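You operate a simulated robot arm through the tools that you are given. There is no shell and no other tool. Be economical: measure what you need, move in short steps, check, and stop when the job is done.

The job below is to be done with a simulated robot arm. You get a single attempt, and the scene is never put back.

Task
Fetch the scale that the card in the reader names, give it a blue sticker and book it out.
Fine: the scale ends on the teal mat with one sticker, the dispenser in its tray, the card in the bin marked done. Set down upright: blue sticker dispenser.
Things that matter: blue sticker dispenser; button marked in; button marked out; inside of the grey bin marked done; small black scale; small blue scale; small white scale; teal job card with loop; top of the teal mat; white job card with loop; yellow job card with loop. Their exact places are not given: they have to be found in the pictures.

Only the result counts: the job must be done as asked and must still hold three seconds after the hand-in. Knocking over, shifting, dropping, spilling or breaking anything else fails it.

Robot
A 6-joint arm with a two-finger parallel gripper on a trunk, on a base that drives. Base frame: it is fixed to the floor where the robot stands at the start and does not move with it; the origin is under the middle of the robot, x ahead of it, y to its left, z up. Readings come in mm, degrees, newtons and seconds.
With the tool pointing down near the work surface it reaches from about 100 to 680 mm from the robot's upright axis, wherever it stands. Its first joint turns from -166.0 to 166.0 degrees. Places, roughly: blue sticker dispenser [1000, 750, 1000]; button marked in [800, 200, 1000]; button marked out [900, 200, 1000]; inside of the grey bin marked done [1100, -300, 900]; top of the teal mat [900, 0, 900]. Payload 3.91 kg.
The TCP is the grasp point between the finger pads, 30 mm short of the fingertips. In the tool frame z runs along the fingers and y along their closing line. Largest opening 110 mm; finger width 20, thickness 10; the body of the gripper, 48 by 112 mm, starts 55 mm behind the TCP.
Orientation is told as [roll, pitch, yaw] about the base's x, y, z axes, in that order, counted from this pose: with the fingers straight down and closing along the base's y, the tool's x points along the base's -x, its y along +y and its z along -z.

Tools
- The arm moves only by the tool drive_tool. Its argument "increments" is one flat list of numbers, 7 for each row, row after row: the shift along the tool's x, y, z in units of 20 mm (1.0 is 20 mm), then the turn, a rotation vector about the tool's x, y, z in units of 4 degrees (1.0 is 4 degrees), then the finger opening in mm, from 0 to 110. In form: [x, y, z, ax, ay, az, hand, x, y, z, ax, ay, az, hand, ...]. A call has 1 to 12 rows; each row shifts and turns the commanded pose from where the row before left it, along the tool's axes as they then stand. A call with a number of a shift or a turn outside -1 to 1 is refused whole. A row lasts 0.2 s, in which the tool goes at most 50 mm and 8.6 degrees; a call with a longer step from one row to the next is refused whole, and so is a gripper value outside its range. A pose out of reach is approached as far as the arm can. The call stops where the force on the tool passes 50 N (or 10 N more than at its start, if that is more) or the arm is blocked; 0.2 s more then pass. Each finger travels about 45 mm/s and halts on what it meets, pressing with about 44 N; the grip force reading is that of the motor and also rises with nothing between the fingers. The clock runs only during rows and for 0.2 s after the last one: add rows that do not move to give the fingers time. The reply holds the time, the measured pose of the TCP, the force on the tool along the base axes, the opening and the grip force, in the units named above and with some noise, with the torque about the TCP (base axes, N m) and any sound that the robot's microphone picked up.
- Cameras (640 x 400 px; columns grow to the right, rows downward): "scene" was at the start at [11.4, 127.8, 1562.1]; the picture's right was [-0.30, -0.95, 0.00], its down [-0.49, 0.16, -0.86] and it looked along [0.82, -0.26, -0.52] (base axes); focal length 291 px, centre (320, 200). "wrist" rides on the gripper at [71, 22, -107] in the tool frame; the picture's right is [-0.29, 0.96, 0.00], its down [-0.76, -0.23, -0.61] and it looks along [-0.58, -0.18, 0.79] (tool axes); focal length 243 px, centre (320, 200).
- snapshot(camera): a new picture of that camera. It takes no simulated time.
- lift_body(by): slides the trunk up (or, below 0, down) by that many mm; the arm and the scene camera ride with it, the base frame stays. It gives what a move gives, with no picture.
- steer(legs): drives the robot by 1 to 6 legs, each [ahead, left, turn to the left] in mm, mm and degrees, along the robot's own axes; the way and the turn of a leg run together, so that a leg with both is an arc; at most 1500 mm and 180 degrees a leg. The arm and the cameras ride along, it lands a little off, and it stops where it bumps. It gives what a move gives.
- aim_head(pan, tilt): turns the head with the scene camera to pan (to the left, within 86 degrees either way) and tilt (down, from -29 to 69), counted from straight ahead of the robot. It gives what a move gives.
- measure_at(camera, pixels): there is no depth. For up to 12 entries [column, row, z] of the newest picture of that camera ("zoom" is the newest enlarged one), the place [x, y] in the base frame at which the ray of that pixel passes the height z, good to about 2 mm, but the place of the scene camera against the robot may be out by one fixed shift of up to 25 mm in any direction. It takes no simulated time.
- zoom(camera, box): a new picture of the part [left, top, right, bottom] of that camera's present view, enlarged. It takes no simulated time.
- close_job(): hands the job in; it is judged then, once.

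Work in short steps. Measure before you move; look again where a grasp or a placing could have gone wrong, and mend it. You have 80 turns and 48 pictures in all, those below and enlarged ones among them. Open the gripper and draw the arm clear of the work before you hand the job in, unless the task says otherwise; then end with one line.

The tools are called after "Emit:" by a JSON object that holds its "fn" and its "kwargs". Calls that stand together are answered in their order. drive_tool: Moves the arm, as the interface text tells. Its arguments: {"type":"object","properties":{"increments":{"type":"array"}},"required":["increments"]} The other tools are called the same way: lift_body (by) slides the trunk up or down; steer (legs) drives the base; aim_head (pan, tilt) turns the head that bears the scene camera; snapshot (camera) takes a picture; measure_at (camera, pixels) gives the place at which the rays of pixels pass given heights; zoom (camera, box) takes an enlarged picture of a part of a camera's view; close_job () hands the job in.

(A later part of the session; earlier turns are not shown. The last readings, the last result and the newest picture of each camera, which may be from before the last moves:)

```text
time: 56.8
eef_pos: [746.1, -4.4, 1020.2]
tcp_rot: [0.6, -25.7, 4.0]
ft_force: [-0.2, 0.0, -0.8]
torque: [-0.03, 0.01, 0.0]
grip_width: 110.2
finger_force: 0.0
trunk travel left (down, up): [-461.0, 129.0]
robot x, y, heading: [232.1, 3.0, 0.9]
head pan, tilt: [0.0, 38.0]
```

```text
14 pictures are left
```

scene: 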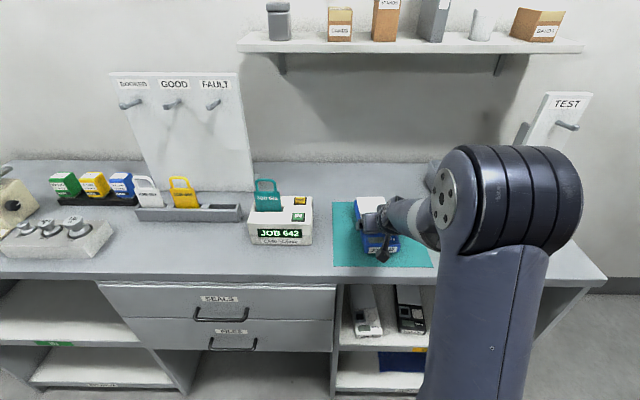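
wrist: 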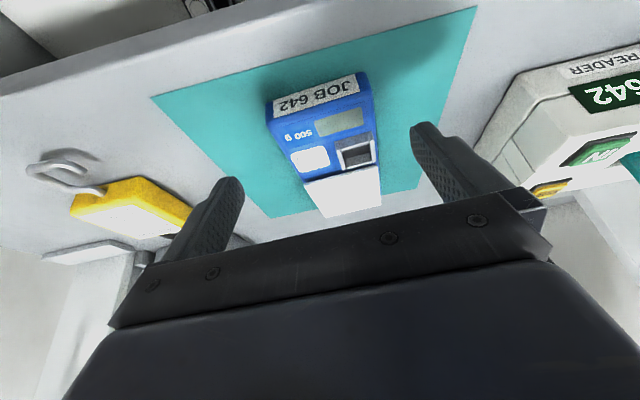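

Good view: sticker patch at about (310,158), scale front edge (267,103)–(365,73), IN button (597,150), OUT button (552,189). I measure them.

Emit:
{"fn": "measure_at", "kwargs": {"camera": "wrist", "pixels": [[310, 158, 936], [291, 151, 936], [327, 147, 936], [299, 172, 936], [267, 103, 903], [364, 72, 903], [152, 97, 903], [475, 7, 903], [552, 189, 980], [552, 189, 960], [597, 150, 980], [305, 184, 945]]}}

Emit:
{"fn": "zoom", "kwargs": {"camera": "wrist", "box": [255, 65, 395, 225]}}

```text
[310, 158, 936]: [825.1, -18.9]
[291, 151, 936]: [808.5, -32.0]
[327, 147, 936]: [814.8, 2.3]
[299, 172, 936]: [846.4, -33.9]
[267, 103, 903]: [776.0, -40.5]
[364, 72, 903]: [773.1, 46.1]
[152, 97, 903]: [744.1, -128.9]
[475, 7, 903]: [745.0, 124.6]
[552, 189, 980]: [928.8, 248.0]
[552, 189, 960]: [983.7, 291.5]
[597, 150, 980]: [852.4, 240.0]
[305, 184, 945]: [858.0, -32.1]
```

```text
2.50 times, centred on (325, 145) of wrist
```

zoom: 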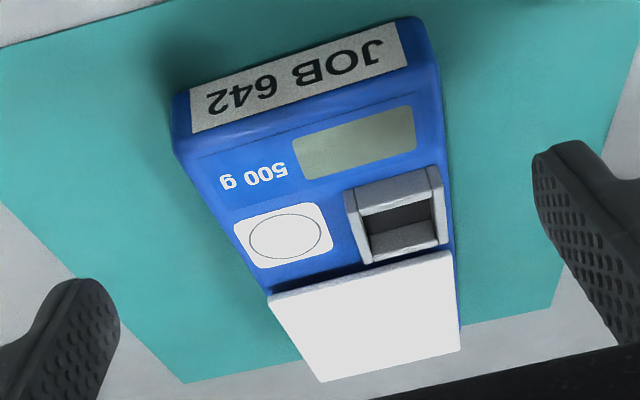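

I measure the patch centre and the neighbouring frame and pan edges in this enlargement, using the body width (93.8 from the gripper) to check the height.

Emit:
{"fn": "measure_at", "kwargs": {"camera": "zoom", "pixels": [[285, 240, 936], [285, 240, 930], [228, 229, 936], [452, 170, 936], [228, 229, 930], [452, 170, 930], [345, 190, 945], [362, 264, 945], [270, 297, 948], [450, 252, 948], [249, 240, 936], [322, 233, 936]]}}

```text
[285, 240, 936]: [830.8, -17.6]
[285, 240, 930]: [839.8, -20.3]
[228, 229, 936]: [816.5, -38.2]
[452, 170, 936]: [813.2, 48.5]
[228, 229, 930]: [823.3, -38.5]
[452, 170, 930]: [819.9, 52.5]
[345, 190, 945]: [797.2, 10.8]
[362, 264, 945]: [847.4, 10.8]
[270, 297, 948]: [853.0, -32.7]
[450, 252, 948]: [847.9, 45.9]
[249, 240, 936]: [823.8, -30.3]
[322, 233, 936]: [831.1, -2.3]
```

The patch centre is at about (832,−18, 935), with the frame edge at y≈11 and the pan edge at x≈850. Now the dispenser: I back off, raise the trunk, drive left and take a wrist picture.

Emit:
{"fn": "lift_body", "kwargs": {"by": 60}}

Emit:
{"fn": "steer", "kwargs": {"legs": [[-150, 0, -1], [0, 800, 0], [170, 0, 0]]}}

Emit:
{"fn": "snapshot", "kwargs": {"camera": "wrist"}}

```text
time: 57.8
eef_pos: [746.5, -4.0, 1080.7]
tcp_rot: [0.6, -25.8, 4.0]
ft_force: [-0.2, 0.4, 0.0]
torque: [0.02, -0.01, 0.0]
grip_width: 110.1
finger_force: 0.2
trunk travel left (down, up): [-521.0, 69.0]
robot x, y, heading: [229.5, 0.9, 1.2]
head pan, tilt: [0.0, 38.0]
```

```text
time: 64.1
eef_pos: [756.1, 801.8, 1081.2]
tcp_rot: [0.7, -25.7, 4.6]
ft_force: [0.4, 0.2, 0.7]
torque: [-0.04, -0.01, -0.03]
grip_width: 109.8
finger_force: 0.0
trunk travel left (down, up): [-521.0, 69.0]
robot x, y, heading: [236.7, 798.9, 1.4]
head pan, tilt: [0.0, 38.0]
```

```text
12 pictures are left
```

wrist: 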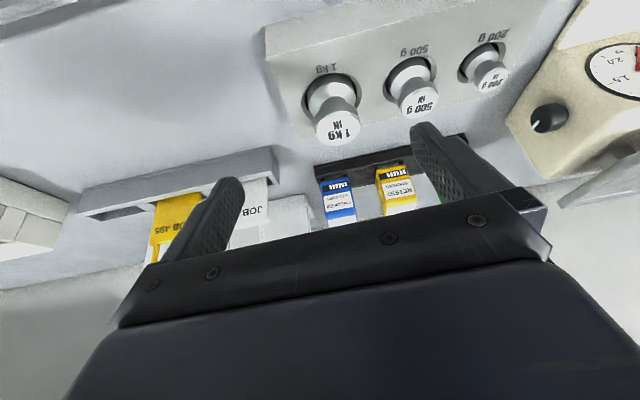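

The blue dispenser is at (338,200), with yellow to its right at (397,190). I measure its edges at several heights.

Emit:
{"fn": "measure_at", "kwargs": {"camera": "wrist", "pixels": [[320, 183, 910], [320, 183, 930], [351, 177, 910], [351, 177, 930], [328, 221, 960], [328, 221, 990], [356, 217, 960], [356, 217, 990], [376, 173, 920], [410, 166, 920], [314, 166, 903], [409, 147, 903]]}}

Emit:
{"fn": "zoom", "kwargs": {"camera": "wrist", "box": [280, 130, 440, 240]}}

```text
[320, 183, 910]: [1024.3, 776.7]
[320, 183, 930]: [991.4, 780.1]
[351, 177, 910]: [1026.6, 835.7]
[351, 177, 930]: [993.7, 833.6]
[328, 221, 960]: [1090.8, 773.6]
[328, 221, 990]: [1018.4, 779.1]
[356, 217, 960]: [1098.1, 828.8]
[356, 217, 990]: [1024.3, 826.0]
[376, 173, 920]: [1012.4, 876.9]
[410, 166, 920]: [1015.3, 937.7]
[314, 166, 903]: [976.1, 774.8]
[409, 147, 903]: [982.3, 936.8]
```

```text
3.64 times, centred on (360, 185) of wrist
```

zoom: 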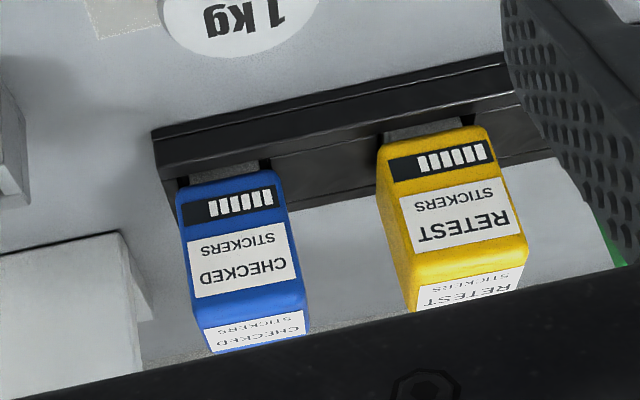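

The dispenser's front is at x≈990, centre about (1013,804), top z≈992, width about 50, with about 45 mm gaps to its neighbours. I drive 80 mm ahead and straighten the yaw.

Emit:
{"fn": "steer", "kwargs": {"legs": [[80, 0, -1.4]]}}

Emit:
{"fn": "drive_tool", "kwargs": {"increments": [-0.9, 0, 0.434, 0.15, 0, 0.3, 90, -0.9, 0, 0.434, 0.15, 0, 0.3, 90, -0.9, 0, 0.434, 0.06, 0, 0.15, 90, -0.9, 0, 0.434, 0, 0, 0, 90, -0.9, 0, 0.434, 0, 0, 0, 90, 0, 0, 0, 0, 0, 0, 90]}}

```text
time: 65.2
eef_pos: [834.8, 789.8, 1080.0]
tcp_rot: [0.6, -25.7, 3.2]
ft_force: [0.3, -0.2, 0.1]
torque: [0.02, -0.01, -0.01]
grip_width: 110.1
finger_force: 0.1
trunk travel left (down, up): [-521.0, 69.0]
robot x, y, heading: [316.4, 799.6, 0.1]
head pan, tilt: [0.0, 38.0]
```

```text
time: 66.5
eef_pos: [935.6, 790.9, 1081.1]
tcp_rot: [0.5, -25.7, -0.1]
ft_force: [0.6, -1.0, 0.2]
torque: [-0.01, -0.02, 0.0]
grip_width: 90.0
finger_force: 0.0
trunk travel left (down, up): [-521.0, 69.0]
robot x, y, heading: [316.1, 800.5, 0.4]
head pan, tilt: [0.0, 38.0]
```

Next, 75 mm more forward and 13 mm left, then a look before descending.

Emit:
{"fn": "drive_tool", "kwargs": {"increments": [-0.845, 0.163, 0.407, 0, 0, 0, 90, -0.845, 0.163, 0.407, 0, 0, 0, 90, -0.845, 0.163, 0.407, 0, 0, 0, 90, -0.845, 0.163, 0.407, 0, 0, 0, 90, 0, 0, 0, 0, 0, 0, 90]}}

Emit:
{"fn": "snapshot", "kwargs": {"camera": "wrist"}}

```text
time: 67.8
eef_pos: [1011.8, 805.3, 1080.2]
tcp_rot: [0.6, -25.7, -0.1]
ft_force: [0.2, -0.3, -1.7]
torque: [-0.01, -0.02, -0.01]
grip_width: 90.0
finger_force: 0.2
trunk travel left (down, up): [-521.0, 69.0]
robot x, y, heading: [319.3, 803.2, 0.0]
head pan, tilt: [0.0, 38.0]
```

```text
10 pictures are left
```

wrist: 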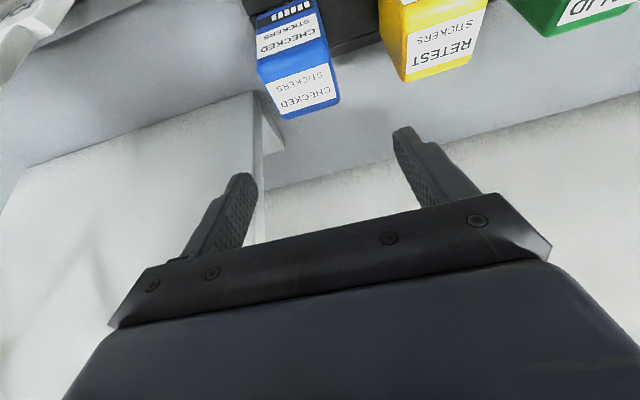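

Emit:
{"fn": "measure_at", "kwargs": {"camera": "wrist", "pixels": [[262, 85, 990], [262, 85, 970], [329, 62, 990], [329, 62, 970], [288, 119, 990], [340, 102, 990], [288, 119, 980], [340, 102, 980], [404, 80, 990], [470, 60, 990], [253, 15, 925], [253, 15, 940]]}}

```text
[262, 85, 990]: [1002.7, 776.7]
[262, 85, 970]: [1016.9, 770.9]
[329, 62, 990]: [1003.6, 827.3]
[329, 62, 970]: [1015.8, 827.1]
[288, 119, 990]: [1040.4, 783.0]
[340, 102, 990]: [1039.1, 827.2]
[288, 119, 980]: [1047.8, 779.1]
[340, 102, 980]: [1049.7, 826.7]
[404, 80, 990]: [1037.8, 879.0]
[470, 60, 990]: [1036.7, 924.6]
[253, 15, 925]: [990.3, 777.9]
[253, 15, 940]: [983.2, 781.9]
```

Dispenser centre is (1020,803.5), with the yellow one starting at y≈879. I descend 115 mm around it with a small x/y correction.

Emit:
{"fn": "drive_tool", "kwargs": {"increments": [0.28, -0.011, 0.66, 0, 0, 0, 90, 0.28, -0.011, 0.66, 0, 0, 0, 90, 0.28, -0.011, 0.66, 0, 0, 0, 90, 0.28, -0.011, 0.66, 0, 0, 0, 90, 0.28, -0.011, 0.66, 0, 0, 0, 90, 0.28, -0.011, 0.66, 0, 0, 0, 90, 0.28, -0.011, 0.66, 0, 0, 0, 90, 0.28, -0.011, 0.66, 0, 0, 0, 90, 0, 0, 0, 0, 0, 0, 90]}}

```text
time: 69.8
eef_pos: [1015.7, 804.2, 965.0]
tcp_rot: [0.6, -25.7, 0.0]
ft_force: [-0.3, 0.6, -0.4]
torque: [0.03, 0.02, 0.04]
grip_width: 89.9
finger_force: 0.1
trunk travel left (down, up): [-521.0, 69.0]
robot x, y, heading: [317.9, 804.1, 0.1]
head pan, tilt: [0.0, 38.0]
```

No contact at z 965. I close on the dispenser.

Emit:
{"fn": "drive_tool", "kwargs": {"increments": [0, 0, 0, 0, 0, 0, 75, 0, 0, 0, 0, 0, 0, 60, 0, 0, 0, 0, 0, 0, 50, 0, 0, 0, 0, 0, 0, 40, 0, 0, 0, 0, 0, 0, 25, 0, 0, 0, 0, 0, 0, 25]}}

Emit:
{"fn": "snapshot", "kwargs": {"camera": "wrist"}}

```text
time: 71.2
eef_pos: [1015.7, 804.3, 965.1]
tcp_rot: [0.6, -25.7, -0.1]
ft_force: [-0.7, 0.5, 1.2]
torque: [-0.03, 0.0, 0.01]
grip_width: 49.6
finger_force: 44.0
trunk travel left (down, up): [-521.0, 69.0]
robot x, y, heading: [321.5, 802.4, 0.4]
head pan, tilt: [0.0, 38.0]
```

```text
9 pictures are left
```

wrist: 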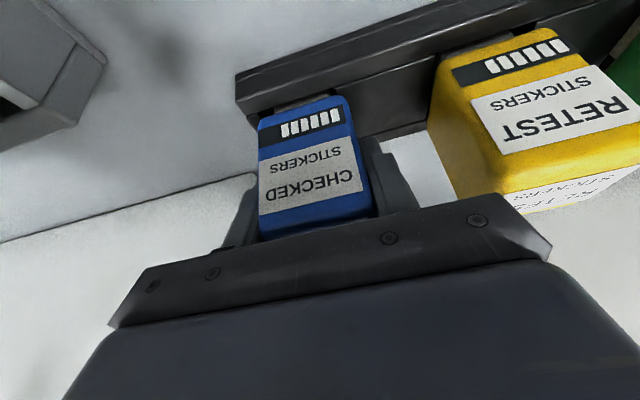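

Gripped at 49.6 mm. I measure its visible front edges relative to the TCP, then lift it straight up out of the tray.

Emit:
{"fn": "measure_at", "kwargs": {"camera": "wrist", "pixels": [[260, 124, 920], [260, 124, 930], [347, 97, 920], [347, 97, 930], [262, 238, 985], [262, 238, 992], [280, 106, 915], [280, 106, 905], [238, 85, 903], [247, 115, 920], [333, 94, 915]]}}

Emit:
{"fn": "lift_body", "kwargs": {"by": 66}}

Emit:
{"fn": "drive_tool", "kwargs": {"increments": [-0.326, 0, -0.676, 0, 0, 0, 25, -0.326, 0, -0.676, 0, 0, 0, 25, -0.326, 0, -0.676, 0, 0, 0, 25, -0.326, 0, -0.676, 0, 0, 0, 25, 0, 0, 0, 0, 0, 0, 25]}}

```text
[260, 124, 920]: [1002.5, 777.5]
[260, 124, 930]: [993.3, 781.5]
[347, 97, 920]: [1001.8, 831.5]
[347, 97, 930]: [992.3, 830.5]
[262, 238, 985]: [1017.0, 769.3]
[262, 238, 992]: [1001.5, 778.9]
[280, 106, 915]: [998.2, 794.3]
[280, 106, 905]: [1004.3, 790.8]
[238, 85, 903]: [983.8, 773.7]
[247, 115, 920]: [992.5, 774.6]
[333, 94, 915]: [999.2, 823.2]
```

```text
time: 72.2
eef_pos: [1015.6, 805.0, 1030.6]
tcp_rot: [0.7, -25.7, -0.1]
ft_force: [-0.9, 0.0, -2.7]
torque: [0.01, -0.05, 0.02]
grip_width: 49.3
finger_force: 44.4
trunk travel left (down, up): [-587.0, 3.0]
robot x, y, heading: [317.4, 799.3, 0.2]
head pan, tilt: [0.0, 38.0]
```

```text
time: 73.4
eef_pos: [1015.5, 802.9, 1092.7]
tcp_rot: [0.5, -25.7, -0.1]
ft_force: [0.4, -1.0, -1.0]
torque: [0.0, -0.02, -0.02]
grip_width: 49.6
finger_force: 44.2
trunk travel left (down, up): [-587.0, 3.0]
robot x, y, heading: [323.2, 802.5, 0.2]
head pan, tilt: [0.0, 38.0]
```

Lifted cleanly. A foot about 30 mm wide lies below the blue body, so its underside is near TCP−57 and its centre is at TCP +3.5 in x. I back off, drive right and stop short of the scale.

Emit:
{"fn": "steer", "kwargs": {"legs": [[-325, 0, 0], [0, -821, 0], [100, 0, 0]]}}

Emit:
{"fn": "snapshot", "kwargs": {"camera": "wrist"}}

```text
time: 80.2
eef_pos: [805.2, -2.3, 1091.4]
tcp_rot: [0.6, -25.6, 0.7]
ft_force: [-0.1, 0.9, -1.5]
torque: [0.02, 0.01, 0.0]
grip_width: 49.5
finger_force: 44.2
trunk travel left (down, up): [-587.0, 3.0]
robot x, y, heading: [109.4, -15.1, 0.7]
head pan, tilt: [0.0, 38.0]
```

```text
8 pictures are left
```

wrist: 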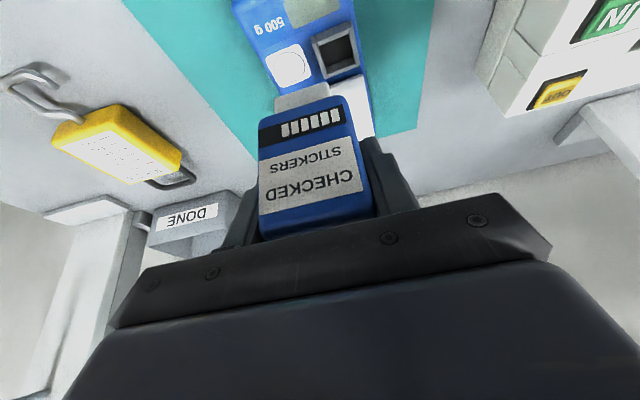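

The patch (291,66), the foot's front edge (277,108)–(330,88), the OUT button (560,92) and the DONE bin (195,230) are all in view. I measure them.

Emit:
{"fn": "measure_at", "kwargs": {"camera": "wrist", "pixels": [[291, 66, 936], [270, 62, 936], [308, 68, 936], [331, 42, 946], [275, 112, 1034], [330, 93, 1034], [275, 96, 1034], [327, 82, 1034], [560, 93, 965], [560, 93, 985], [155, 228, 960], [240, 195, 960]]}}

Emit:
{"fn": "zoom", "kwargs": {"camera": "wrist", "box": [230, 0, 390, 130]}}

```text
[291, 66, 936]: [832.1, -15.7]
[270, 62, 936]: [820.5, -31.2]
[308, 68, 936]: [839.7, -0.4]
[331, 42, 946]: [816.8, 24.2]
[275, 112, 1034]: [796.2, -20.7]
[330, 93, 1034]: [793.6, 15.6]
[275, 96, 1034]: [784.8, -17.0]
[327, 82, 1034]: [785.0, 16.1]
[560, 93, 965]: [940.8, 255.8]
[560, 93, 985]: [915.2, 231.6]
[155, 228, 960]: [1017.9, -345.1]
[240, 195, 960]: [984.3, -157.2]
```

```text
3.08 times, centred on (310, 65) of wrist
```

zoom: 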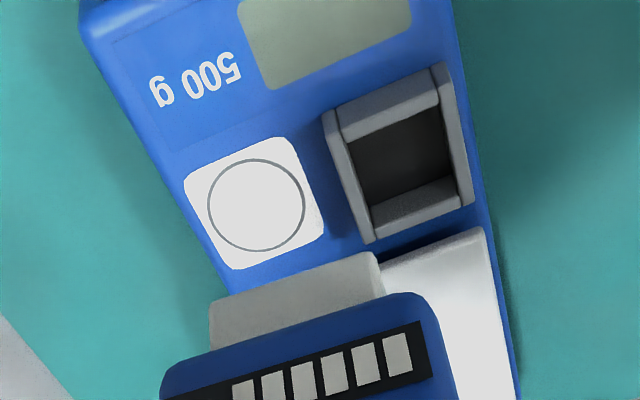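

Circle centre is confirmed at about (832,−17). I line up the dispenser (TCP to 827,−17.5, yaw +3.3° to match the scale), staying high.

Emit:
{"fn": "drive_tool", "kwargs": {"increments": [-0.32, -0.253, 0.153, -0.12, 0, -0.247, 25, -0.32, -0.253, 0.153, -0.12, 0, -0.247, 25, -0.32, -0.253, 0.153, -0.12, 0, -0.247, 25, 0, 0, 0, 0, 0, 0, 25, 0.434, 0, 0.9, 0, 0, 0, 25, 0.434, 0, 0.9, 0, 0, 0, 25, 0.434, 0, 0.9, 0, 0, 0, 25, 0, 0, 0, 0, 0, 0, 25]}}

Emit:
{"fn": "snapshot", "kwargs": {"camera": "wrist"}}

```text
time: 82.0
eef_pos: [828.2, -14.6, 1029.7]
tcp_rot: [0.6, -25.7, 4.0]
ft_force: [1.1, 0.2, -2.4]
torque: [0.02, 0.0, 0.01]
grip_width: 49.8
finger_force: 44.1
trunk travel left (down, up): [-587.0, 3.0]
robot x, y, heading: [108.7, -13.1, 1.3]
head pan, tilt: [0.0, 38.0]
```

```text
6 pictures are left
```

wrist: 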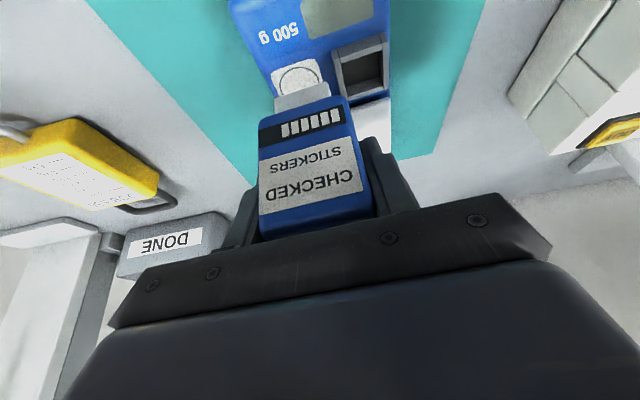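

Emit:
{"fn": "measure_at", "kwargs": {"camera": "wrist", "pixels": [[271, 70, 936], [316, 58, 936], [279, 82, 936], [320, 72, 936], [296, 62, 936], [275, 97, 972], [328, 82, 972], [334, 48, 946], [340, 90, 946]]}}

```text
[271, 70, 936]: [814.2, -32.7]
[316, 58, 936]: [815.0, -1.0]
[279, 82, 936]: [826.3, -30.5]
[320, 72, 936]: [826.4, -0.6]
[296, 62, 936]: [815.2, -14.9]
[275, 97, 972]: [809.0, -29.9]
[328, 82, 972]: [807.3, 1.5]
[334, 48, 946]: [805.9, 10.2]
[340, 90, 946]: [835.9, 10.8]
```

Foot y centre is −14.2 against patch −16.8; I shift −2.4 mm and descend 28 mm.

Emit:
{"fn": "drive_tool", "kwargs": {"increments": [0.12, -0.12, 0.252, 0, 0, 0, 25, 0.12, 0, 0.252, 0, 0, 0, 25, 0.12, 0, 0.252, 0, 0, 0, 25, 0.12, 0, 0.252, 0, 0, 0, 25, 0.12, 0, 0.252, 0, 0, 0, 25, 0, 0, 0, 0, 0, 0, 25]}}

```text
time: 83.5
eef_pos: [826.7, -18.1, 1004.1]
tcp_rot: [0.6, -25.8, 3.9]
ft_force: [-0.8, -0.4, -2.1]
torque: [-0.03, -0.05, 0.02]
grip_width: 49.9
finger_force: 43.8
trunk travel left (down, up): [-587.0, 3.0]
robot x, y, heading: [105.2, -12.9, 1.1]
head pan, tilt: [0.0, 38.0]
```

Nearly there, no contact yet; I go on in 1.5 mm rows.

Emit:
{"fn": "drive_tool", "kwargs": {"increments": [0.033, 0, 0.068, 0, 0, 0, 25, 0.033, 0, 0.068, 0, 0, 0, 25, 0.033, 0, 0.068, 0, 0, 0, 25, 0.033, 0, 0.068, 0, 0, 0, 25, 0.033, 0, 0.068, 0, 0, 0, 25, 0.033, 0, 0.068, 0, 0, 0, 25, 0, 0, 0, 0, 0, 0, 25]}}

```text
time: 85.0
eef_pos: [825.9, -19.5, 992.8]
tcp_rot: [0.6, -25.7, 4.0]
ft_force: [-0.2, 0.3, -1.4]
torque: [0.02, 0.02, 0.01]
grip_width: 49.8
finger_force: 44.0
trunk travel left (down, up): [-587.0, 3.0]
robot x, y, heading: [105.3, -14.6, 1.0]
head pan, tilt: [0.0, 38.0]
```

Emit:
{"fn": "drive_tool", "kwargs": {"increments": [0.022, 0.04, 0.045, 0, 0, 0, 25, 0.022, 0.03, 0.045, 0, 0, 0, 25, 0.022, 0, 0.045, 0, 0, 0, 25, 0.022, 0, 0.045, 0, 0, 0, 25, 0, 0, 0, 0, 0, 0, 25]}}

```text
time: 86.2
eef_pos: [826.9, -17.5, 989.8]
tcp_rot: [0.6, -25.7, 4.0]
ft_force: [-0.5, -0.2, -1.8]
torque: [0.0, -0.03, -0.01]
grip_width: 49.9
finger_force: 43.8
trunk travel left (down, up): [-587.0, 3.0]
robot x, y, heading: [108.7, -13.5, 1.0]
head pan, tilt: [0.0, 38.0]
```

Still no contact (force −1.8 N); I continue 1 mm per row.

Emit:
{"fn": "drive_tool", "kwargs": {"increments": [0.022, 0, 0.045, 0, 0, 0, 25, 0.022, 0, 0.045, 0, 0, 0, 25, 0.022, 0, 0.045, 0, 0, 0, 25, 0.022, 0, 0.045, 0, 0, 0, 25, 0, 0, 0, 0, 0, 0, 25]}}

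```text
time: 87.5
eef_pos: [826.4, -16.7, 988.8]
tcp_rot: [0.5, -26.1, 4.0]
ft_force: [-0.9, -0.5, 13.4]
torque: [-0.28, 0.32, -0.05]
grip_width: 49.8
finger_force: 44.1
trunk travel left (down, up): [-587.0, 3.0]
robot x, y, heading: [108.8, -9.3, 1.0]
head pan, tilt: [0.0, 38.0]
```

Contact at z≈989 with about 15 N and no sound yet. I press a little more.

Emit:
{"fn": "drive_tool", "kwargs": {"increments": [0.022, 0, 0.045, 0, 0, 0, 25, 0.011, 0, 0.022, 0, 0, 0, 25, 0, 0, 0, 0, 0, 0, 25]}}

```text
time: 88.2
eef_pos: [826.9, -17.1, 989.4]
tcp_rot: [0.7, -26.1, 4.0]
ft_force: [2.4, 0.7, 28.7]
torque: [-0.45, 0.29, -0.01]
grip_width: 49.6
finger_force: 44.2
trunk travel left (down, up): [-587.0, 3.0]
robot x, y, heading: [106.9, -13.7, 1.1]
head pan, tilt: [0.0, 38.0]
```

30 N pressed. I lift 50 mm and look whether a sticker is on the patch.

Emit:
{"fn": "drive_tool", "kwargs": {"increments": [-0.1, 0, -0.2, 0, 0, 0, 25, -0.3, 0, -0.62, 0, 0, 0, 25, -0.3, 0, -0.62, 0, 0, 0, 25, -0.3, 0, -0.62, 0, 0, 0, 25, -0.3, 0, -0.62, 0, 0, 0, 25, 0, 0, 0, 0, 0, 0, 25]}}

Emit:
{"fn": "zoom", "kwargs": {"camera": "wrist", "box": [230, 0, 390, 130]}}

```text
time: 89.7
eef_pos: [827.2, -16.7, 1044.1]
tcp_rot: [0.6, -25.6, 4.1]
ft_force: [0.6, 0.3, -1.9]
torque: [0.0, -0.01, 0.02]
grip_width: 49.5
finger_force: 43.8
trunk travel left (down, up): [-587.0, 3.0]
robot x, y, heading: [109.5, -14.1, 0.8]
head pan, tilt: [0.0, 38.0]
```

```text
3.08 times, centred on (310, 65) of wrist
```

zoom: 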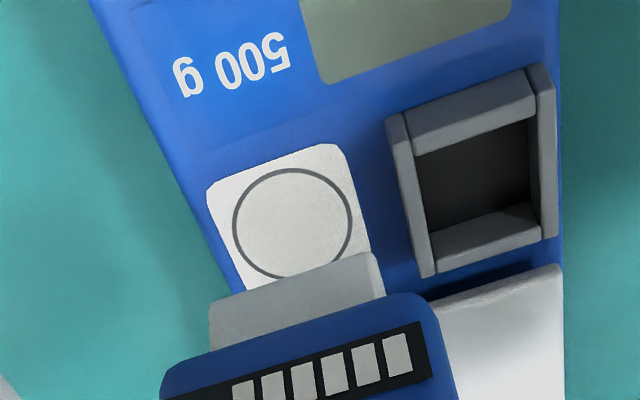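

No sticker yet. The torque says the foot's front-right corner took the load, so I re-measure the foot, patch and pan in this enlargement, using foot bottom = TCP−53 = 991.

Emit:
{"fn": "measure_at", "kwargs": {"camera": "zoom", "pixels": [[210, 303, 991], [375, 254, 991], [215, 350, 1008], [385, 296, 1008], [292, 222, 936], [430, 300, 948], [560, 264, 948], [207, 190, 936], [345, 147, 936], [372, 255, 936], [420, 277, 946], [162, 385, 1008]]}}

```text
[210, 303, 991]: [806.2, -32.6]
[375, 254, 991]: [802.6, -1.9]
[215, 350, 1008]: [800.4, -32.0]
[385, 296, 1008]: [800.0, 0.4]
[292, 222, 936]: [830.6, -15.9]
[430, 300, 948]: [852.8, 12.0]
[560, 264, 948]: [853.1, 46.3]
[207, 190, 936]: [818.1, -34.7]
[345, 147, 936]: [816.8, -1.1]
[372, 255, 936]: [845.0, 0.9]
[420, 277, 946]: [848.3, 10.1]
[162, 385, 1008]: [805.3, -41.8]
```

At contact the foot's front edge was about 13 mm short of the patch's front edge, so the foot sat too far forward. I move +8 mm in x and +1 mm in y with a slight level correction, and descend to just above.

Emit:
{"fn": "drive_tool", "kwargs": {"increments": [-0.36, 0.05, 0.174, 0.09, 0.1, -0.04, 25, 0.221, 0, 0.46, 0, 0, 0, 25, 0.221, 0, 0.46, 0, 0, 0, 25, 0.221, 0, 0.46, 0, 0, 0, 25, 0.221, 0, 0.46, 0, 0, 0, 25, 0.195, 0, 0.406, 0, 0, 0, 25, 0, 0, 0, 0, 0, 0, 25]}}

```text
time: 91.2
eef_pos: [835.4, -16.4, 995.1]
tcp_rot: [0.2, -25.3, 4.1]
ft_force: [0.5, 0.8, -2.6]
torque: [0.02, -0.02, 0.0]
grip_width: 49.6
finger_force: 43.8
trunk travel left (down, up): [-587.0, 3.0]
robot x, y, heading: [105.4, -8.0, 1.2]
head pan, tilt: [0.0, 38.0]
```

No contact at 995, so the foot clears the pan edge. I go down 1 mm at a time to touch.

Emit:
{"fn": "drive_tool", "kwargs": {"increments": [0.022, 0, 0.045, 0, 0, 0, 25, 0.022, 0, 0.045, 0, 0, 0, 25, 0.022, 0, 0.045, 0, 0, 0, 25, 0.022, 0, 0.045, 0, 0, 0, 25, 0.022, 0, 0.045, 0, 0, 0, 25, 0.022, 0, 0.045, 0, 0, 0, 25, 0.022, 0, 0.045, 0, 0, 0, 25, 0, 0, 0, 0, 0, 0, 25]}}

```text
time: 93.0
eef_pos: [834.9, -16.2, 989.0]
tcp_rot: [0.0, -25.4, 4.2]
ft_force: [-1.5, -1.2, 6.2]
torque: [-0.12, -0.05, -0.01]
grip_width: 49.8
finger_force: 44.0
trunk travel left (down, up): [-587.0, 3.0]
robot x, y, heading: [110.2, -14.6, 0.7]
head pan, tilt: [0.0, 38.0]
```

Touching evenly now. I press further.

Emit:
{"fn": "drive_tool", "kwargs": {"increments": [0.022, 0, 0.045, 0, 0, 0, 25, 0.022, 0, 0.045, 0, 0, 0, 25, 0, 0, 0, 0, 0, 0, 25]}}

```text
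time: 93.8
eef_pos: [833.8, -15.5, 988.8]
tcp_rot: [0.0, -25.7, 4.3]
ft_force: [-0.8, -1.2, 19.0]
torque: [-0.07, -0.13, 0.01]
grip_width: 49.8
finger_force: 43.3
trunk travel left (down, up): [-587.0, 3.0]
robot x, y, heading: [106.3, -12.1, 1.1]
head pan, tilt: [0.0, 38.0]
```

Emit:
{"fn": "drive_tool", "kwargs": {"increments": [0.022, 0, 0.045, 0, 0, 0, 25, 0.022, 0, 0.045, 0, 0, 0, 25, 0, 0, 0, 0, 0, 0, 25]}}

```text
time: 94.7
eef_pos: [834.2, -15.4, 987.6]
tcp_rot: [0.1, -25.6, 4.1]
ft_force: [0.7, -0.3, 31.8]
torque: [-0.08, -0.01, 0.0]
grip_width: 49.6
finger_force: 44.4
trunk travel left (down, up): [-587.0, 3.0]
robot x, y, heading: [106.1, -15.1, 1.0]
head pan, tilt: [0.0, 38.0]
```

31.8 N, well centred. I add one more millimetre within the same press, then lift 50 mm and look.

Emit:
{"fn": "drive_tool", "kwargs": {"increments": [0.022, 0, 0.045, 0, 0, 0, 25, 0, 0, 0, 0, 0, 0, 25]}}

Emit:
{"fn": "drive_tool", "kwargs": {"increments": [-0.1, 0, -0.2, 0, 0, 0, 25, -0.3, 0, -0.62, 0, 0, 0, 25, -0.3, 0, -0.62, 0, 0, 0, 25, -0.3, 0, -0.62, 0, 0, 0, 25, -0.3, 0, -0.62, 0, 0, 0, 25, 0, 0, 0, 0, 0, 0, 25]}}

Emit:
{"fn": "snapshot", "kwargs": {"camera": "wrist"}}

```text
time: 95.2
eef_pos: [834.0, -15.5, 987.6]
tcp_rot: [0.1, -25.7, 4.3]
ft_force: [1.3, 0.4, 31.3]
torque: [-0.08, 0.01, -0.01]
grip_width: 50.0
finger_force: 43.8
trunk travel left (down, up): [-587.0, 3.0]
robot x, y, heading: [107.3, -18.1, 1.0]
head pan, tilt: [0.0, 38.0]
```

```text
time: 96.7
eef_pos: [835.3, -15.7, 1041.9]
tcp_rot: [0.1, -25.4, 4.1]
ft_force: [-0.3, 1.0, -2.9]
torque: [0.0, 0.0, 0.03]
grip_width: 49.9
finger_force: 44.4
trunk travel left (down, up): [-587.0, 3.0]
robot x, y, heading: [104.8, -12.7, 0.8]
head pan, tilt: [0.0, 38.0]
```

```text
4 pictures are left
```

wrist: 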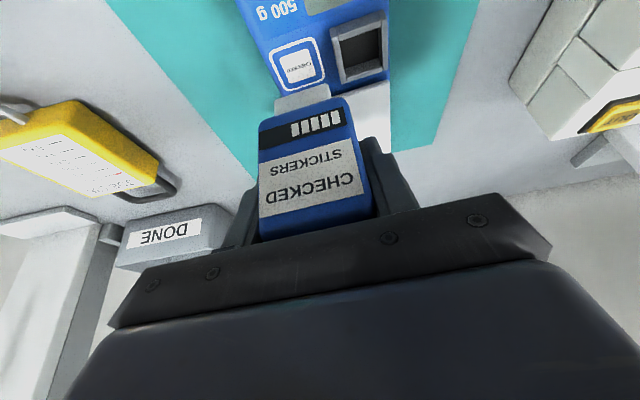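

The blue CHECKED sticker is on the patch. I measure the OUT button (610,114) and the bin's label and rim here, then carry the dispenser back toward its tray.

Emit:
{"fn": "measure_at", "kwargs": {"camera": "wrist", "pixels": [[612, 114, 985], [612, 114, 975], [143, 246, 940], [203, 228, 940], [205, 212, 903], [222, 212, 940], [127, 220, 903]]}}

Emit:
{"fn": "drive_tool", "kwargs": {"increments": [-0.3, 0, -0.62, 0, 0, 0, 25, -0.3, 0, -0.62, 0, 0, 0, 25, -0.3, 0, -0.62, 0, 0, 0, 25, -0.3, 0, -0.62, 0, 0, 0, 25, 0, 0, 0, 0, 0, 0, 25]}}

Emit:
{"fn": "steer", "kwargs": {"legs": [[-130, 0, -1], [0, 818, 0], [300, 0, 0]]}}

```text
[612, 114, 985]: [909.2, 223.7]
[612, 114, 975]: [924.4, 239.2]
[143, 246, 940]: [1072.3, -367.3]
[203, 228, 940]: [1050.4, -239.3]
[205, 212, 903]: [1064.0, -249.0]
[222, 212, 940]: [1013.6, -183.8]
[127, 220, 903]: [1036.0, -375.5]
```

```text
time: 97.8
eef_pos: [835.8, -17.0, 1097.9]
tcp_rot: [0.2, -25.3, 4.2]
ft_force: [0.2, 0.1, -1.8]
torque: [0.01, 0.01, 0.02]
grip_width: 49.8
finger_force: 44.6
trunk travel left (down, up): [-587.0, 3.0]
robot x, y, heading: [103.8, -10.0, 0.8]
head pan, tilt: [0.0, 38.0]
```

```text
time: 104.7
eef_pos: [1005.0, 804.0, 1097.8]
tcp_rot: [0.3, -25.3, 4.3]
ft_force: [0.0, -0.4, -1.7]
torque: [0.02, 0.01, -0.01]
grip_width: 49.7
finger_force: 43.8
trunk travel left (down, up): [-587.0, 3.0]
robot x, y, heading: [276.5, 801.4, 1.3]
head pan, tilt: [0.0, 38.0]
```

At (1005,804). I restore the grasp orientation and x, still high, and check with one picture.

Emit:
{"fn": "drive_tool", "kwargs": {"increments": [-0.12, 0, 0.058, 0.1, -0.025, 0.24, 25, -0.12, 0, 0.058, 0.1, -0.025, 0.24, 25, -0.12, 0, 0.058, 0.1, -0.025, 0.24, 25, -0.12, 0, 0.058, 0.1, -0.025, 0.24, 25, 0, 0, 0, 0, 0, 0, 25, 0, 0, 0, 0, 0, 0, 25]}}

```text
time: 106.1
eef_pos: [1014.9, 806.5, 1097.3]
tcp_rot: [0.4, -25.6, 0.0]
ft_force: [-0.1, -0.9, -2.4]
torque: [0.03, -0.01, -0.02]
grip_width: 49.8
finger_force: 44.0
trunk travel left (down, up): [-587.0, 3.0]
robot x, y, heading: [276.7, 806.3, 1.2]
head pan, tilt: [0.0, 38.0]
```

I lower 108 mm, to just above the tray rim, and look.

Emit:
{"fn": "drive_tool", "kwargs": {"increments": [0.335, -0.075, 0.695, 0, 0, 0, 25, 0.335, 0, 0.695, 0, 0, 0, 25, 0.335, 0, 0.695, 0, 0, 0, 25, 0.335, 0, 0.695, 0, 0, 0, 25, 0.335, 0, 0.695, 0, 0, 0, 25, 0.335, 0, 0.695, 0, 0, 0, 25, 0.335, 0, 0.695, 0, 0, 0, 25, 0, 0, 0, 0, 0, 0, 25]}}

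Emit:
{"fn": "snapshot", "kwargs": {"camera": "wrist"}}

```text
time: 107.9
eef_pos: [1015.2, 805.8, 988.8]
tcp_rot: [0.4, -25.8, 0.1]
ft_force: [1.0, 0.2, -2.1]
torque: [0.0, 0.04, -0.01]
grip_width: 49.8
finger_force: 43.8
trunk travel left (down, up): [-587.0, 3.0]
robot x, y, heading: [276.6, 803.9, 1.2]
head pan, tilt: [0.0, 38.0]
```

```text
3 pictures are left
```

wrist: 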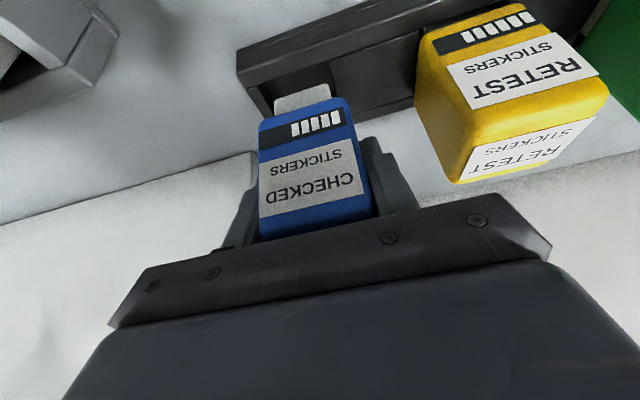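

The foot sits over the tray's right-hand compartment. I lower slowly, watching the force.

Emit:
{"fn": "drive_tool", "kwargs": {"increments": [0.087, -0.05, 0.18, 0, 0, 0, 25, 0.087, 0, 0.18, 0, 0, 0, 25, 0.087, 0, 0.18, 0, 0, 0, 25, 0.087, 0, 0.18, 0, 0, 0, 25, 0.033, 0, 0.068, 0, 0, 0, 25, 0.033, 0, 0.068, 0, 0, 0, 25, 0, 0, 0, 0, 0, 0, 25]}}

```text
time: 109.5
eef_pos: [1015.5, 803.3, 970.5]
tcp_rot: [0.5, -25.7, 0.1]
ft_force: [0.2, 0.5, -2.1]
torque: [0.05, 0.0, 0.01]
grip_width: 49.6
finger_force: 44.5
trunk travel left (down, up): [-587.0, 3.0]
robot x, y, heading: [276.6, 805.8, 1.2]
head pan, tilt: [0.0, 38.0]
```

Emit:
{"fn": "drive_tool", "kwargs": {"increments": [0.022, 0, 0.045, 0, 0, 0, 25, 0.022, 0, 0.045, 0, 0, 0, 25, 0.022, 0, 0.045, 0, 0, 0, 25, 0.022, 0, 0.045, 0, 0, 0, 25, 0.022, 0, 0.045, 0, 0, 0, 25, 0.022, 0, 0.045, 0, 0, 0, 25, 0, 0, 0, 0, 0, 0, 25]}}

```text
time: 111.1
eef_pos: [1015.8, 804.6, 964.6]
tcp_rot: [0.4, -25.8, 0.1]
ft_force: [0.7, -0.3, 1.0]
torque: [0.0, -0.01, 0.01]
grip_width: 49.6
finger_force: 43.5
trunk travel left (down, up): [-587.0, 3.0]
robot x, y, heading: [275.5, 803.1, 1.5]
head pan, tilt: [0.0, 38.0]
```

Touching at 964.6, the same height as at the grasp. I go down 0.5 mm, open, and lift straight up.

Emit:
{"fn": "drive_tool", "kwargs": {"increments": [0.011, 0, 0.022, 0, 0, 0, 25, 0, 0, 0, 0, 0, 0, 54, 0, 0, 0, 0, 0, 0, 60, 0, 0, 0, 0, 0, 0, 75, 0, 0, 0, 0, 0, 0, 88, 0, 0, 0, 0, 0, 0, 88, -0.3, 0, -0.62, 0, 0, 0, 88, -0.37, 0, -0.77, 0, 0, 0, 88, -0.37, 0, -0.77, 0, 0, 0, 88, -0.37, 0, -0.77, 0, 0, 0, 88, -0.37, 0, -0.77, 0, 0, 0, 88, -0.37, 0, -0.77, 0, 0, 0, 88]}}

Emit:
{"fn": "drive_tool", "kwargs": {"increments": [-0.3, 0, -0.62, 0, 0, 0, 60, -0.3, 0, -0.62, 0, 0, 0, 30, 0, 0, 0, 0, 0, 0, 10, 0, 0, 0, 0, 0, 0, 0, 0, 0, 0, 0, 0, 0, 0, 0, 0, 0, 0, 0, 0, 0]}}

Emit:
{"fn": "steer", "kwargs": {"legs": [[-300, 0, -1.3], [0, -575, 0]]}}

Emit:
{"fn": "aim_head", "kwargs": {"pan": 25, "tilt": 35}}

Emit:
{"fn": "snapshot", "kwargs": {"camera": "scene"}}

```text
time: 113.7
eef_pos: [1014.9, 802.4, 1064.4]
tcp_rot: [0.4, -25.7, 0.1]
ft_force: [0.0, -0.4, 0.6]
torque: [0.04, 0.01, -0.01]
grip_width: 88.0
finger_force: 0.0
trunk travel left (down, up): [-587.0, 3.0]
robot x, y, heading: [275.9, 805.8, 1.1]
head pan, tilt: [0.0, 38.0]
```

```text
time: 115.1
eef_pos: [1014.3, 802.9, 1089.2]
tcp_rot: [0.5, -25.7, 0.1]
ft_force: [0.2, 0.0, 0.4]
torque: [0.01, 0.03, -0.03]
grip_width: 0.0
finger_force: 32.6
trunk travel left (down, up): [-587.0, 3.0]
robot x, y, heading: [273.7, 807.7, 1.0]
head pan, tilt: [0.0, 38.0]
```

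```text
time: 120.0
eef_pos: [709.1, 213.1, 1090.1]
tcp_rot: [0.4, -25.6, -1.4]
ft_force: [0.2, -0.3, 1.1]
torque: [0.0, -0.01, -0.04]
grip_width: 0.0
finger_force: 37.4
trunk travel left (down, up): [-587.0, 3.0]
robot x, y, heading: [-29.1, 239.0, -0.3]
head pan, tilt: [0.0, 38.0]
```

```text
time: 120.9
eef_pos: [709.0, 212.7, 1091.1]
tcp_rot: [0.4, -25.7, -1.5]
ft_force: [-0.3, -0.5, -0.2]
torque: [-0.01, 0.01, -0.03]
grip_width: 0.0
finger_force: 38.0
trunk travel left (down, up): [-587.0, 3.0]
robot x, y, heading: [-28.2, 232.5, -0.2]
head pan, tilt: [25.0, 35.0]
```

```text
2 pictures are left
```

scene: 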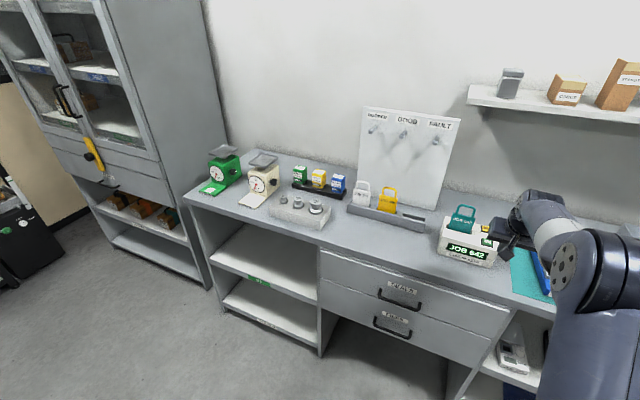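

The dispenser is back upright in its tray. I take a wrist picture to measure the OUT button and the card precisely.

Emit:
{"fn": "snapshot", "kwargs": {"camera": "wrist"}}

Emit:
{"fn": "measure_at", "kwargs": {"camera": "scene", "pixels": [[450, 216, 1020], [474, 221, 1020], [467, 205, 1060], [467, 205, 1040], [450, 228, 985], [472, 234, 985], [489, 242, 985], [486, 228, 985]]}}

```text
1 pictures are left
```

wrist: 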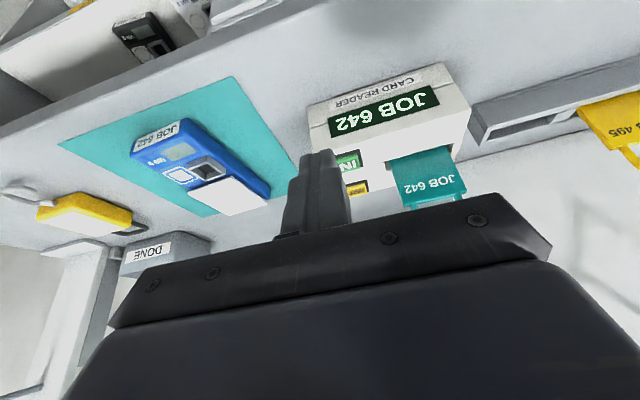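

```text
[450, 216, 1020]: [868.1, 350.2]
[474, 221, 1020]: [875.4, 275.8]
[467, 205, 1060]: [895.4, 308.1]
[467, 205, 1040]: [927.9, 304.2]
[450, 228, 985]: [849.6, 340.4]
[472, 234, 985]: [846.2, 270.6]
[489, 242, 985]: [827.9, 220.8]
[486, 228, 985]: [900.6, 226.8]
```

Card bottom edge at the slot (388,162)–(453,145), card top edge (402,210)–(466,193), and the visible part of OUT at about (358,188). I measure these and the bin.

Emit:
{"fn": "measure_at", "kwargs": {"camera": "wrist", "pixels": [[388, 163, 985], [452, 147, 985], [402, 210, 1030], [402, 210, 1040], [467, 193, 1030], [467, 193, 1040], [368, 187, 985], [360, 166, 985], [470, 109, 985], [310, 104, 903], [123, 273, 960], [212, 242, 960]]}}

```text
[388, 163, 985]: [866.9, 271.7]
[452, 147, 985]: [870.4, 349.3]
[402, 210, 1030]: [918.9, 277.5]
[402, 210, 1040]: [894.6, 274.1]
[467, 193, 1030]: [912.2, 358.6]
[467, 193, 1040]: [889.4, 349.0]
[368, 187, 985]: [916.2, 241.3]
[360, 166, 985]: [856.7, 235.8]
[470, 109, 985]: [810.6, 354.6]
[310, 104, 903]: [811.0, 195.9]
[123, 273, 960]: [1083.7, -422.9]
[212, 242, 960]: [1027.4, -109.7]
```

Card: x≈868, y 272–349, top z≈1050 with the loop to about 1078. OUT: centre about (914,228,985). I drive ahead over the reader and lean the tool 12° away from the card.

Emit:
{"fn": "steer", "kwargs": {"legs": [[197, 14, 0]]}}

Emit:
{"fn": "drive_tool", "kwargs": {"increments": [0, 0, 0, -0.9, 0, 0.434, 0, 0, 0, 0, -0.9, 0, 0.434, 0, 0, 0, 0, -0.9, 0, 0.434, 0, 0, 0, 0, 0, 0, 0, 0]}}

```text
time: 122.5
eef_pos: [909.0, 224.0, 1088.9]
tcp_rot: [0.4, -25.6, -1.5]
ft_force: [0.2, -0.2, -0.4]
torque: [0.01, -0.02, 0.03]
grip_width: 0.0
finger_force: 37.8
trunk travel left (down, up): [-587.0, 3.0]
robot x, y, heading: [172.8, 247.0, -0.5]
head pan, tilt: [25.0, 35.0]
```

```text
time: 123.5
eef_pos: [909.5, 222.7, 1090.0]
tcp_rot: [13.6, -25.1, -7.3]
ft_force: [0.9, 0.1, 0.2]
torque: [-0.01, -0.02, 0.0]
grip_width: 0.0
finger_force: 37.7
trunk travel left (down, up): [-587.0, 3.0]
robot x, y, heading: [171.9, 248.8, -0.8]
head pan, tilt: [25.0, 35.0]
```

I shift +6 mm in y and lower with the trunk (purely vertical) to just above the button.

Emit:
{"fn": "drive_tool", "kwargs": {"increments": [0, 0.3, 0, 0, 0, 0, 0, 0, 0, 0, 0, 0, 0, 0]}}

Emit:
{"fn": "lift_body", "kwargs": {"by": -64}}

Emit:
{"fn": "lift_body", "kwargs": {"by": -5}}

Emit:
{"fn": "lift_body", "kwargs": {"by": -3}}

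```text
time: 124.1
eef_pos: [909.6, 229.5, 1091.6]
tcp_rot: [13.8, -25.0, -7.3]
ft_force: [-0.2, -0.2, -0.5]
torque: [0.02, 0.03, 0.02]
grip_width: 0.1
finger_force: 37.3
trunk travel left (down, up): [-587.0, 3.0]
robot x, y, heading: [167.8, 249.0, -0.4]
head pan, tilt: [25.0, 35.0]
```

```text
time: 125.2
eef_pos: [909.3, 227.6, 1028.3]
tcp_rot: [13.7, -24.9, -7.3]
ft_force: [1.3, 0.8, 0.4]
torque: [-0.01, -0.01, -0.01]
grip_width: 0.1
finger_force: 37.4
trunk travel left (down, up): [-523.0, 67.0]
robot x, y, heading: [175.6, 248.7, -0.5]
head pan, tilt: [25.0, 35.0]
```

```text
time: 125.7
eef_pos: [909.0, 227.0, 1023.6]
tcp_rot: [13.7, -25.0, -7.3]
ft_force: [-0.9, 0.4, -0.1]
torque: [0.0, -0.02, 0.01]
grip_width: 0.0
finger_force: 37.6
trunk travel left (down, up): [-518.0, 72.0]
robot x, y, heading: [167.0, 250.3, -0.4]
head pan, tilt: [25.0, 35.0]
```

```text
time: 126.2
eef_pos: [909.2, 228.5, 1020.5]
tcp_rot: [13.7, -25.1, -7.4]
ft_force: [0.3, 1.2, 1.8]
torque: [-0.01, -0.01, 0.03]
grip_width: 0.2
finger_force: 37.7
trunk travel left (down, up): [-515.0, 75.0]
robot x, y, heading: [170.1, 244.4, -0.4]
head pan, tilt: [25.0, 35.0]
heard: click
```

Click heard: OUT is pressed. I raise, straighten the lean, open the fingers to 104 and move above the card (860, 310).

Emit:
{"fn": "lift_body", "kwargs": {"by": 74}}

Emit:
{"fn": "drive_tool", "kwargs": {"increments": [0, 0, 0, 0.9, 0, -0.434, 20, 0, 0, 0, 0.9, 0, -0.434, 50, 0, 0, 0, 0.9, 0, -0.434, 80, -0.434, 0, -0.9, 0, 0, 0, 104, -0.434, 0, -0.9, 0, 0, 0, 104, 0.44, 0.82, -0.213, 0, 0, 0, 104, 0.44, 0.82, -0.213, 0, 0, 0, 104, 0.44, 0.82, -0.213, 0, 0, 0, 104, 0.44, 0.82, -0.213, 0, 0, 0, 104, 0.44, 0.82, -0.213, 0, 0, 0, 104, 0, 0, 0, 0, 0, 0, 104]}}

```text
time: 127.3
eef_pos: [909.6, 228.6, 1094.2]
tcp_rot: [13.7, -25.0, -7.3]
ft_force: [0.1, -0.1, 0.1]
torque: [0.03, -0.01, -0.01]
grip_width: 0.0
finger_force: 37.8
trunk travel left (down, up): [-589.0, 1.0]
robot x, y, heading: [169.9, 250.0, -0.6]
head pan, tilt: [25.0, 35.0]
```

```text
time: 129.7
eef_pos: [863.2, 311.0, 1135.2]
tcp_rot: [0.4, -25.8, -1.5]
ft_force: [-1.0, -0.3, 0.4]
torque: [-0.04, -0.02, 0.01]
grip_width: 103.8
finger_force: 0.0
trunk travel left (down, up): [-589.0, 1.0]
robot x, y, heading: [172.4, 249.5, -0.3]
head pan, tilt: [25.0, 35.0]
```

Well above the card. I correct −3 mm in x and lower 107 mm with the trunk in two steps.

Emit:
{"fn": "drive_tool", "kwargs": {"increments": [0.135, 0, -0.065, 0, 0, 0, 104, 0, 0, 0, 0, 0, 0, 104]}}

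Emit:
{"fn": "lift_body", "kwargs": {"by": -70}}

Emit:
{"fn": "lift_body", "kwargs": {"by": -37}}

```text
time: 130.3
eef_pos: [860.0, 311.5, 1135.9]
tcp_rot: [0.5, -25.7, -1.5]
ft_force: [-0.6, -0.8, 0.5]
torque: [0.0, 0.0, -0.03]
grip_width: 103.9
finger_force: 0.1
trunk travel left (down, up): [-589.0, 1.0]
robot x, y, heading: [169.6, 247.8, -0.4]
head pan, tilt: [25.0, 35.0]
```

```text
time: 131.4
eef_pos: [860.9, 311.7, 1066.1]
tcp_rot: [0.4, -25.7, -1.5]
ft_force: [-0.1, 1.2, -0.1]
torque: [0.0, 0.0, 0.03]
grip_width: 104.1
finger_force: 0.1
trunk travel left (down, up): [-519.0, 71.0]
robot x, y, heading: [173.6, 247.2, -0.7]
head pan, tilt: [25.0, 35.0]
```

```text
time: 132.2
eef_pos: [859.9, 310.4, 1028.0]
tcp_rot: [0.3, -25.8, -1.5]
ft_force: [0.6, 0.4, 0.2]
torque: [0.0, 0.03, -0.03]
grip_width: 104.0
finger_force: 0.1
trunk travel left (down, up): [-482.0, 108.0]
robot x, y, heading: [170.7, 244.5, -0.4]
head pan, tilt: [25.0, 35.0]
```

No contact. I close gently on the card's edges.

Emit:
{"fn": "drive_tool", "kwargs": {"increments": [0, 0, 0, 0, 0, 0, 92, 0, 0, 0, 0, 0, 0, 84, 0, 0, 0, 0, 0, 0, 78, 0, 0, 0, 0, 0, 0, 70, 0, 0, 0, 0, 0, 0, 60, 0, 0, 0, 0, 0, 0, 60]}}

```text
time: 133.6
eef_pos: [860.0, 311.6, 1028.9]
tcp_rot: [0.3, -25.7, -1.6]
ft_force: [-0.3, -0.2, 0.2]
torque: [-0.05, -0.01, 0.0]
grip_width: 68.7
finger_force: 44.0
trunk travel left (down, up): [-482.0, 108.0]
robot x, y, heading: [169.0, 248.2, -0.7]
head pan, tilt: [25.0, 35.0]
```

Gripped at 68.7 mm. I lift it out of the slot with the trunk and carry it right, to where the wrist camera can see the bin.

Emit:
{"fn": "lift_body", "kwargs": {"by": 106}}

Emit:
{"fn": "steer", "kwargs": {"legs": [[-120, 0, 0.5], [0, -480, 0], [110, 0, 0]]}}

Emit:
{"fn": "snapshot", "kwargs": {"camera": "wrist"}}

```text
time: 135.0
eef_pos: [861.1, 311.3, 1134.0]
tcp_rot: [0.4, -25.6, -1.5]
ft_force: [0.2, 0.9, 0.3]
torque: [-0.05, -0.05, 0.01]
grip_width: 68.8
finger_force: 43.9
trunk travel left (down, up): [-588.0, 2.0]
robot x, y, heading: [170.6, 247.9, -0.6]
head pan, tilt: [25.0, 35.0]
```

```text
time: 139.5
eef_pos: [850.5, -165.3, 1134.2]
tcp_rot: [0.5, -25.5, -1.3]
ft_force: [0.1, -0.2, -0.4]
torque: [0.01, 0.01, -0.01]
grip_width: 68.8
finger_force: 44.0
trunk travel left (down, up): [-588.0, 2.0]
robot x, y, heading: [162.1, -233.6, -0.2]
head pan, tilt: [25.0, 35.0]
```

```text
0 pictures are left
```

wrist: 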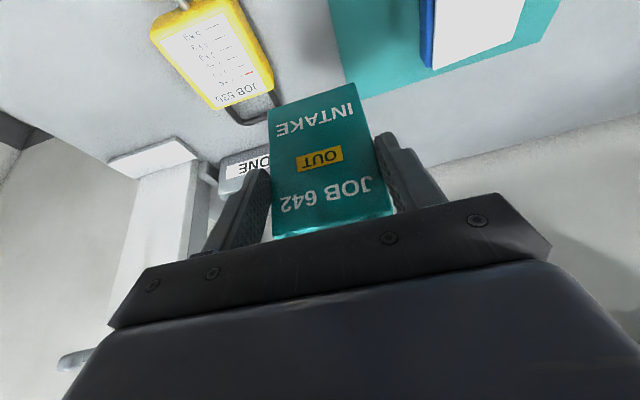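

The card now bears the OUT stamp. The bin's label end "E" is at about (230,171) and the bin's front-left edge at about (220,170); I take their rays at two heights to intersect with the earlier view.

Emit:
{"fn": "measure_at", "kwargs": {"camera": "wrist", "pixels": [[229, 172, 940], [229, 172, 960], [268, 161, 940], [268, 161, 960], [220, 163, 903], [222, 190, 960], [222, 190, 940], [250, 148, 903], [197, 200, 940], [197, 200, 1000]]}}

```text
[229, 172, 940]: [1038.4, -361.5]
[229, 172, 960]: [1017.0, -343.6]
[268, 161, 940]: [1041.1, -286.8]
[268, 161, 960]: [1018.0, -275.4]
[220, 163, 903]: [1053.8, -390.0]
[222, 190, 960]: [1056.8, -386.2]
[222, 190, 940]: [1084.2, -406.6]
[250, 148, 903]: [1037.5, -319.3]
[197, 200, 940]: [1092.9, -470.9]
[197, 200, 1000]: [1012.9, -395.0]
```

The bin's front face is at x≈1038, y about −385 to −210 (centre about −298), with the rim at z≈970. I measure the card's bottom edge in hand and drive toward the bin, keeping high.

Emit:
{"fn": "measure_at", "kwargs": {"camera": "wrist", "pixels": [[268, 113, 1050], [268, 113, 1070], [355, 82, 1050], [355, 82, 1070], [285, 238, 1150], [390, 214, 1150]]}}

Emit:
{"fn": "steer", "kwargs": {"legs": [[175, -133, 0]]}}

```text
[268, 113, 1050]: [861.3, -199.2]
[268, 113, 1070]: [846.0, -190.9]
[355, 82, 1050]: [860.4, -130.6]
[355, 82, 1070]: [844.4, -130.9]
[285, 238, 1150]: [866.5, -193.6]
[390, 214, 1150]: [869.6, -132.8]
```

```text
time: 141.2
eef_pos: [1026.9, -294.8, 1133.1]
tcp_rot: [0.4, -25.5, -1.1]
ft_force: [0.2, -0.3, -0.5]
torque: [-0.01, 0.06, 0.02]
grip_width: 68.6
finger_force: 44.0
trunk travel left (down, up): [-588.0, 2.0]
robot x, y, heading: [339.1, -366.3, 0.1]
head pan, tilt: [25.0, 35.0]
```

Card bottom is at TCP−83 and card x at TCP+9. I go 55 mm forward, then lower into the bin with the trunk.

Emit:
{"fn": "drive_tool", "kwargs": {"increments": [-0.62, -0.03, 0.298, 0, 0, 0, 60, -0.62, -0.03, 0.298, 0, 0, 0, 60, -0.62, -0.03, 0.298, 0, 0, 0, 60, -0.62, -0.03, 0.298, 0, 0, 0, 60, 0, 0, 0, 0, 0, 0, 60]}}

Emit:
{"fn": "lift_body", "kwargs": {"by": -80}}

Emit:
{"fn": "lift_body", "kwargs": {"by": -30}}

```text
time: 142.4
eef_pos: [1083.6, -297.0, 1133.5]
tcp_rot: [0.4, -25.6, -1.1]
ft_force: [0.0, -0.5, -0.4]
torque: [0.0, 0.01, -0.01]
grip_width: 68.3
finger_force: 43.5
trunk travel left (down, up): [-588.0, 2.0]
robot x, y, heading: [337.5, -367.5, 0.1]
head pan, tilt: [25.0, 35.0]
```

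```text
time: 143.6
eef_pos: [1081.1, -297.0, 1053.8]
tcp_rot: [0.5, -25.7, -1.1]
ft_force: [0.4, 0.2, 0.0]
torque: [-0.02, 0.02, 0.0]
grip_width: 68.5
finger_force: 44.0
trunk travel left (down, up): [-508.0, 82.0]
robot x, y, heading: [338.1, -364.8, 0.2]
head pan, tilt: [25.0, 35.0]
```

```text
time: 144.3
eef_pos: [1081.6, -297.6, 1023.0]
tcp_rot: [0.3, -25.6, -1.0]
ft_force: [-0.6, -0.2, -0.4]
torque: [0.01, 0.0, -0.01]
grip_width: 68.5
finger_force: 43.5
trunk travel left (down, up): [-478.0, 112.0]
robot x, y, heading: [336.4, -368.6, -0.0]
head pan, tilt: [25.0, 35.0]
```

Card bottom is about 940, below the rim, with no contact. I lower until it nearly touches the bin floor.

Emit:
{"fn": "lift_body", "kwargs": {"by": -15}}

Emit:
{"fn": "lift_body", "kwargs": {"by": -7}}

Emit:
{"fn": "lift_body", "kwargs": {"by": -5}}

```text
time: 144.9
eef_pos: [1082.2, -297.9, 1009.6]
tcp_rot: [0.4, -25.5, -1.1]
ft_force: [-0.5, -0.6, -0.7]
torque: [-0.01, 0.02, 0.02]
grip_width: 68.6
finger_force: 43.7
trunk travel left (down, up): [-463.0, 127.0]
robot x, y, heading: [336.5, -366.8, 0.2]
head pan, tilt: [25.0, 35.0]
```

```text
time: 145.5
eef_pos: [1081.6, -299.6, 1001.8]
tcp_rot: [0.4, -25.6, -1.1]
ft_force: [0.5, 0.5, 0.8]
torque: [0.0, -0.01, 0.03]
grip_width: 68.6
finger_force: 44.1
trunk travel left (down, up): [-456.0, 134.0]
robot x, y, heading: [336.8, -362.2, -0.1]
head pan, tilt: [25.0, 35.0]
```

```text
time: 146.0
eef_pos: [1081.6, -297.9, 997.5]
tcp_rot: [0.4, -25.6, -1.1]
ft_force: [0.7, -0.2, -0.2]
torque: [-0.03, -0.03, -0.04]
grip_width: 68.5
finger_force: 43.9
trunk travel left (down, up): [-451.0, 139.0]
robot x, y, heading: [336.6, -364.7, 0.1]
head pan, tilt: [25.0, 35.0]
```

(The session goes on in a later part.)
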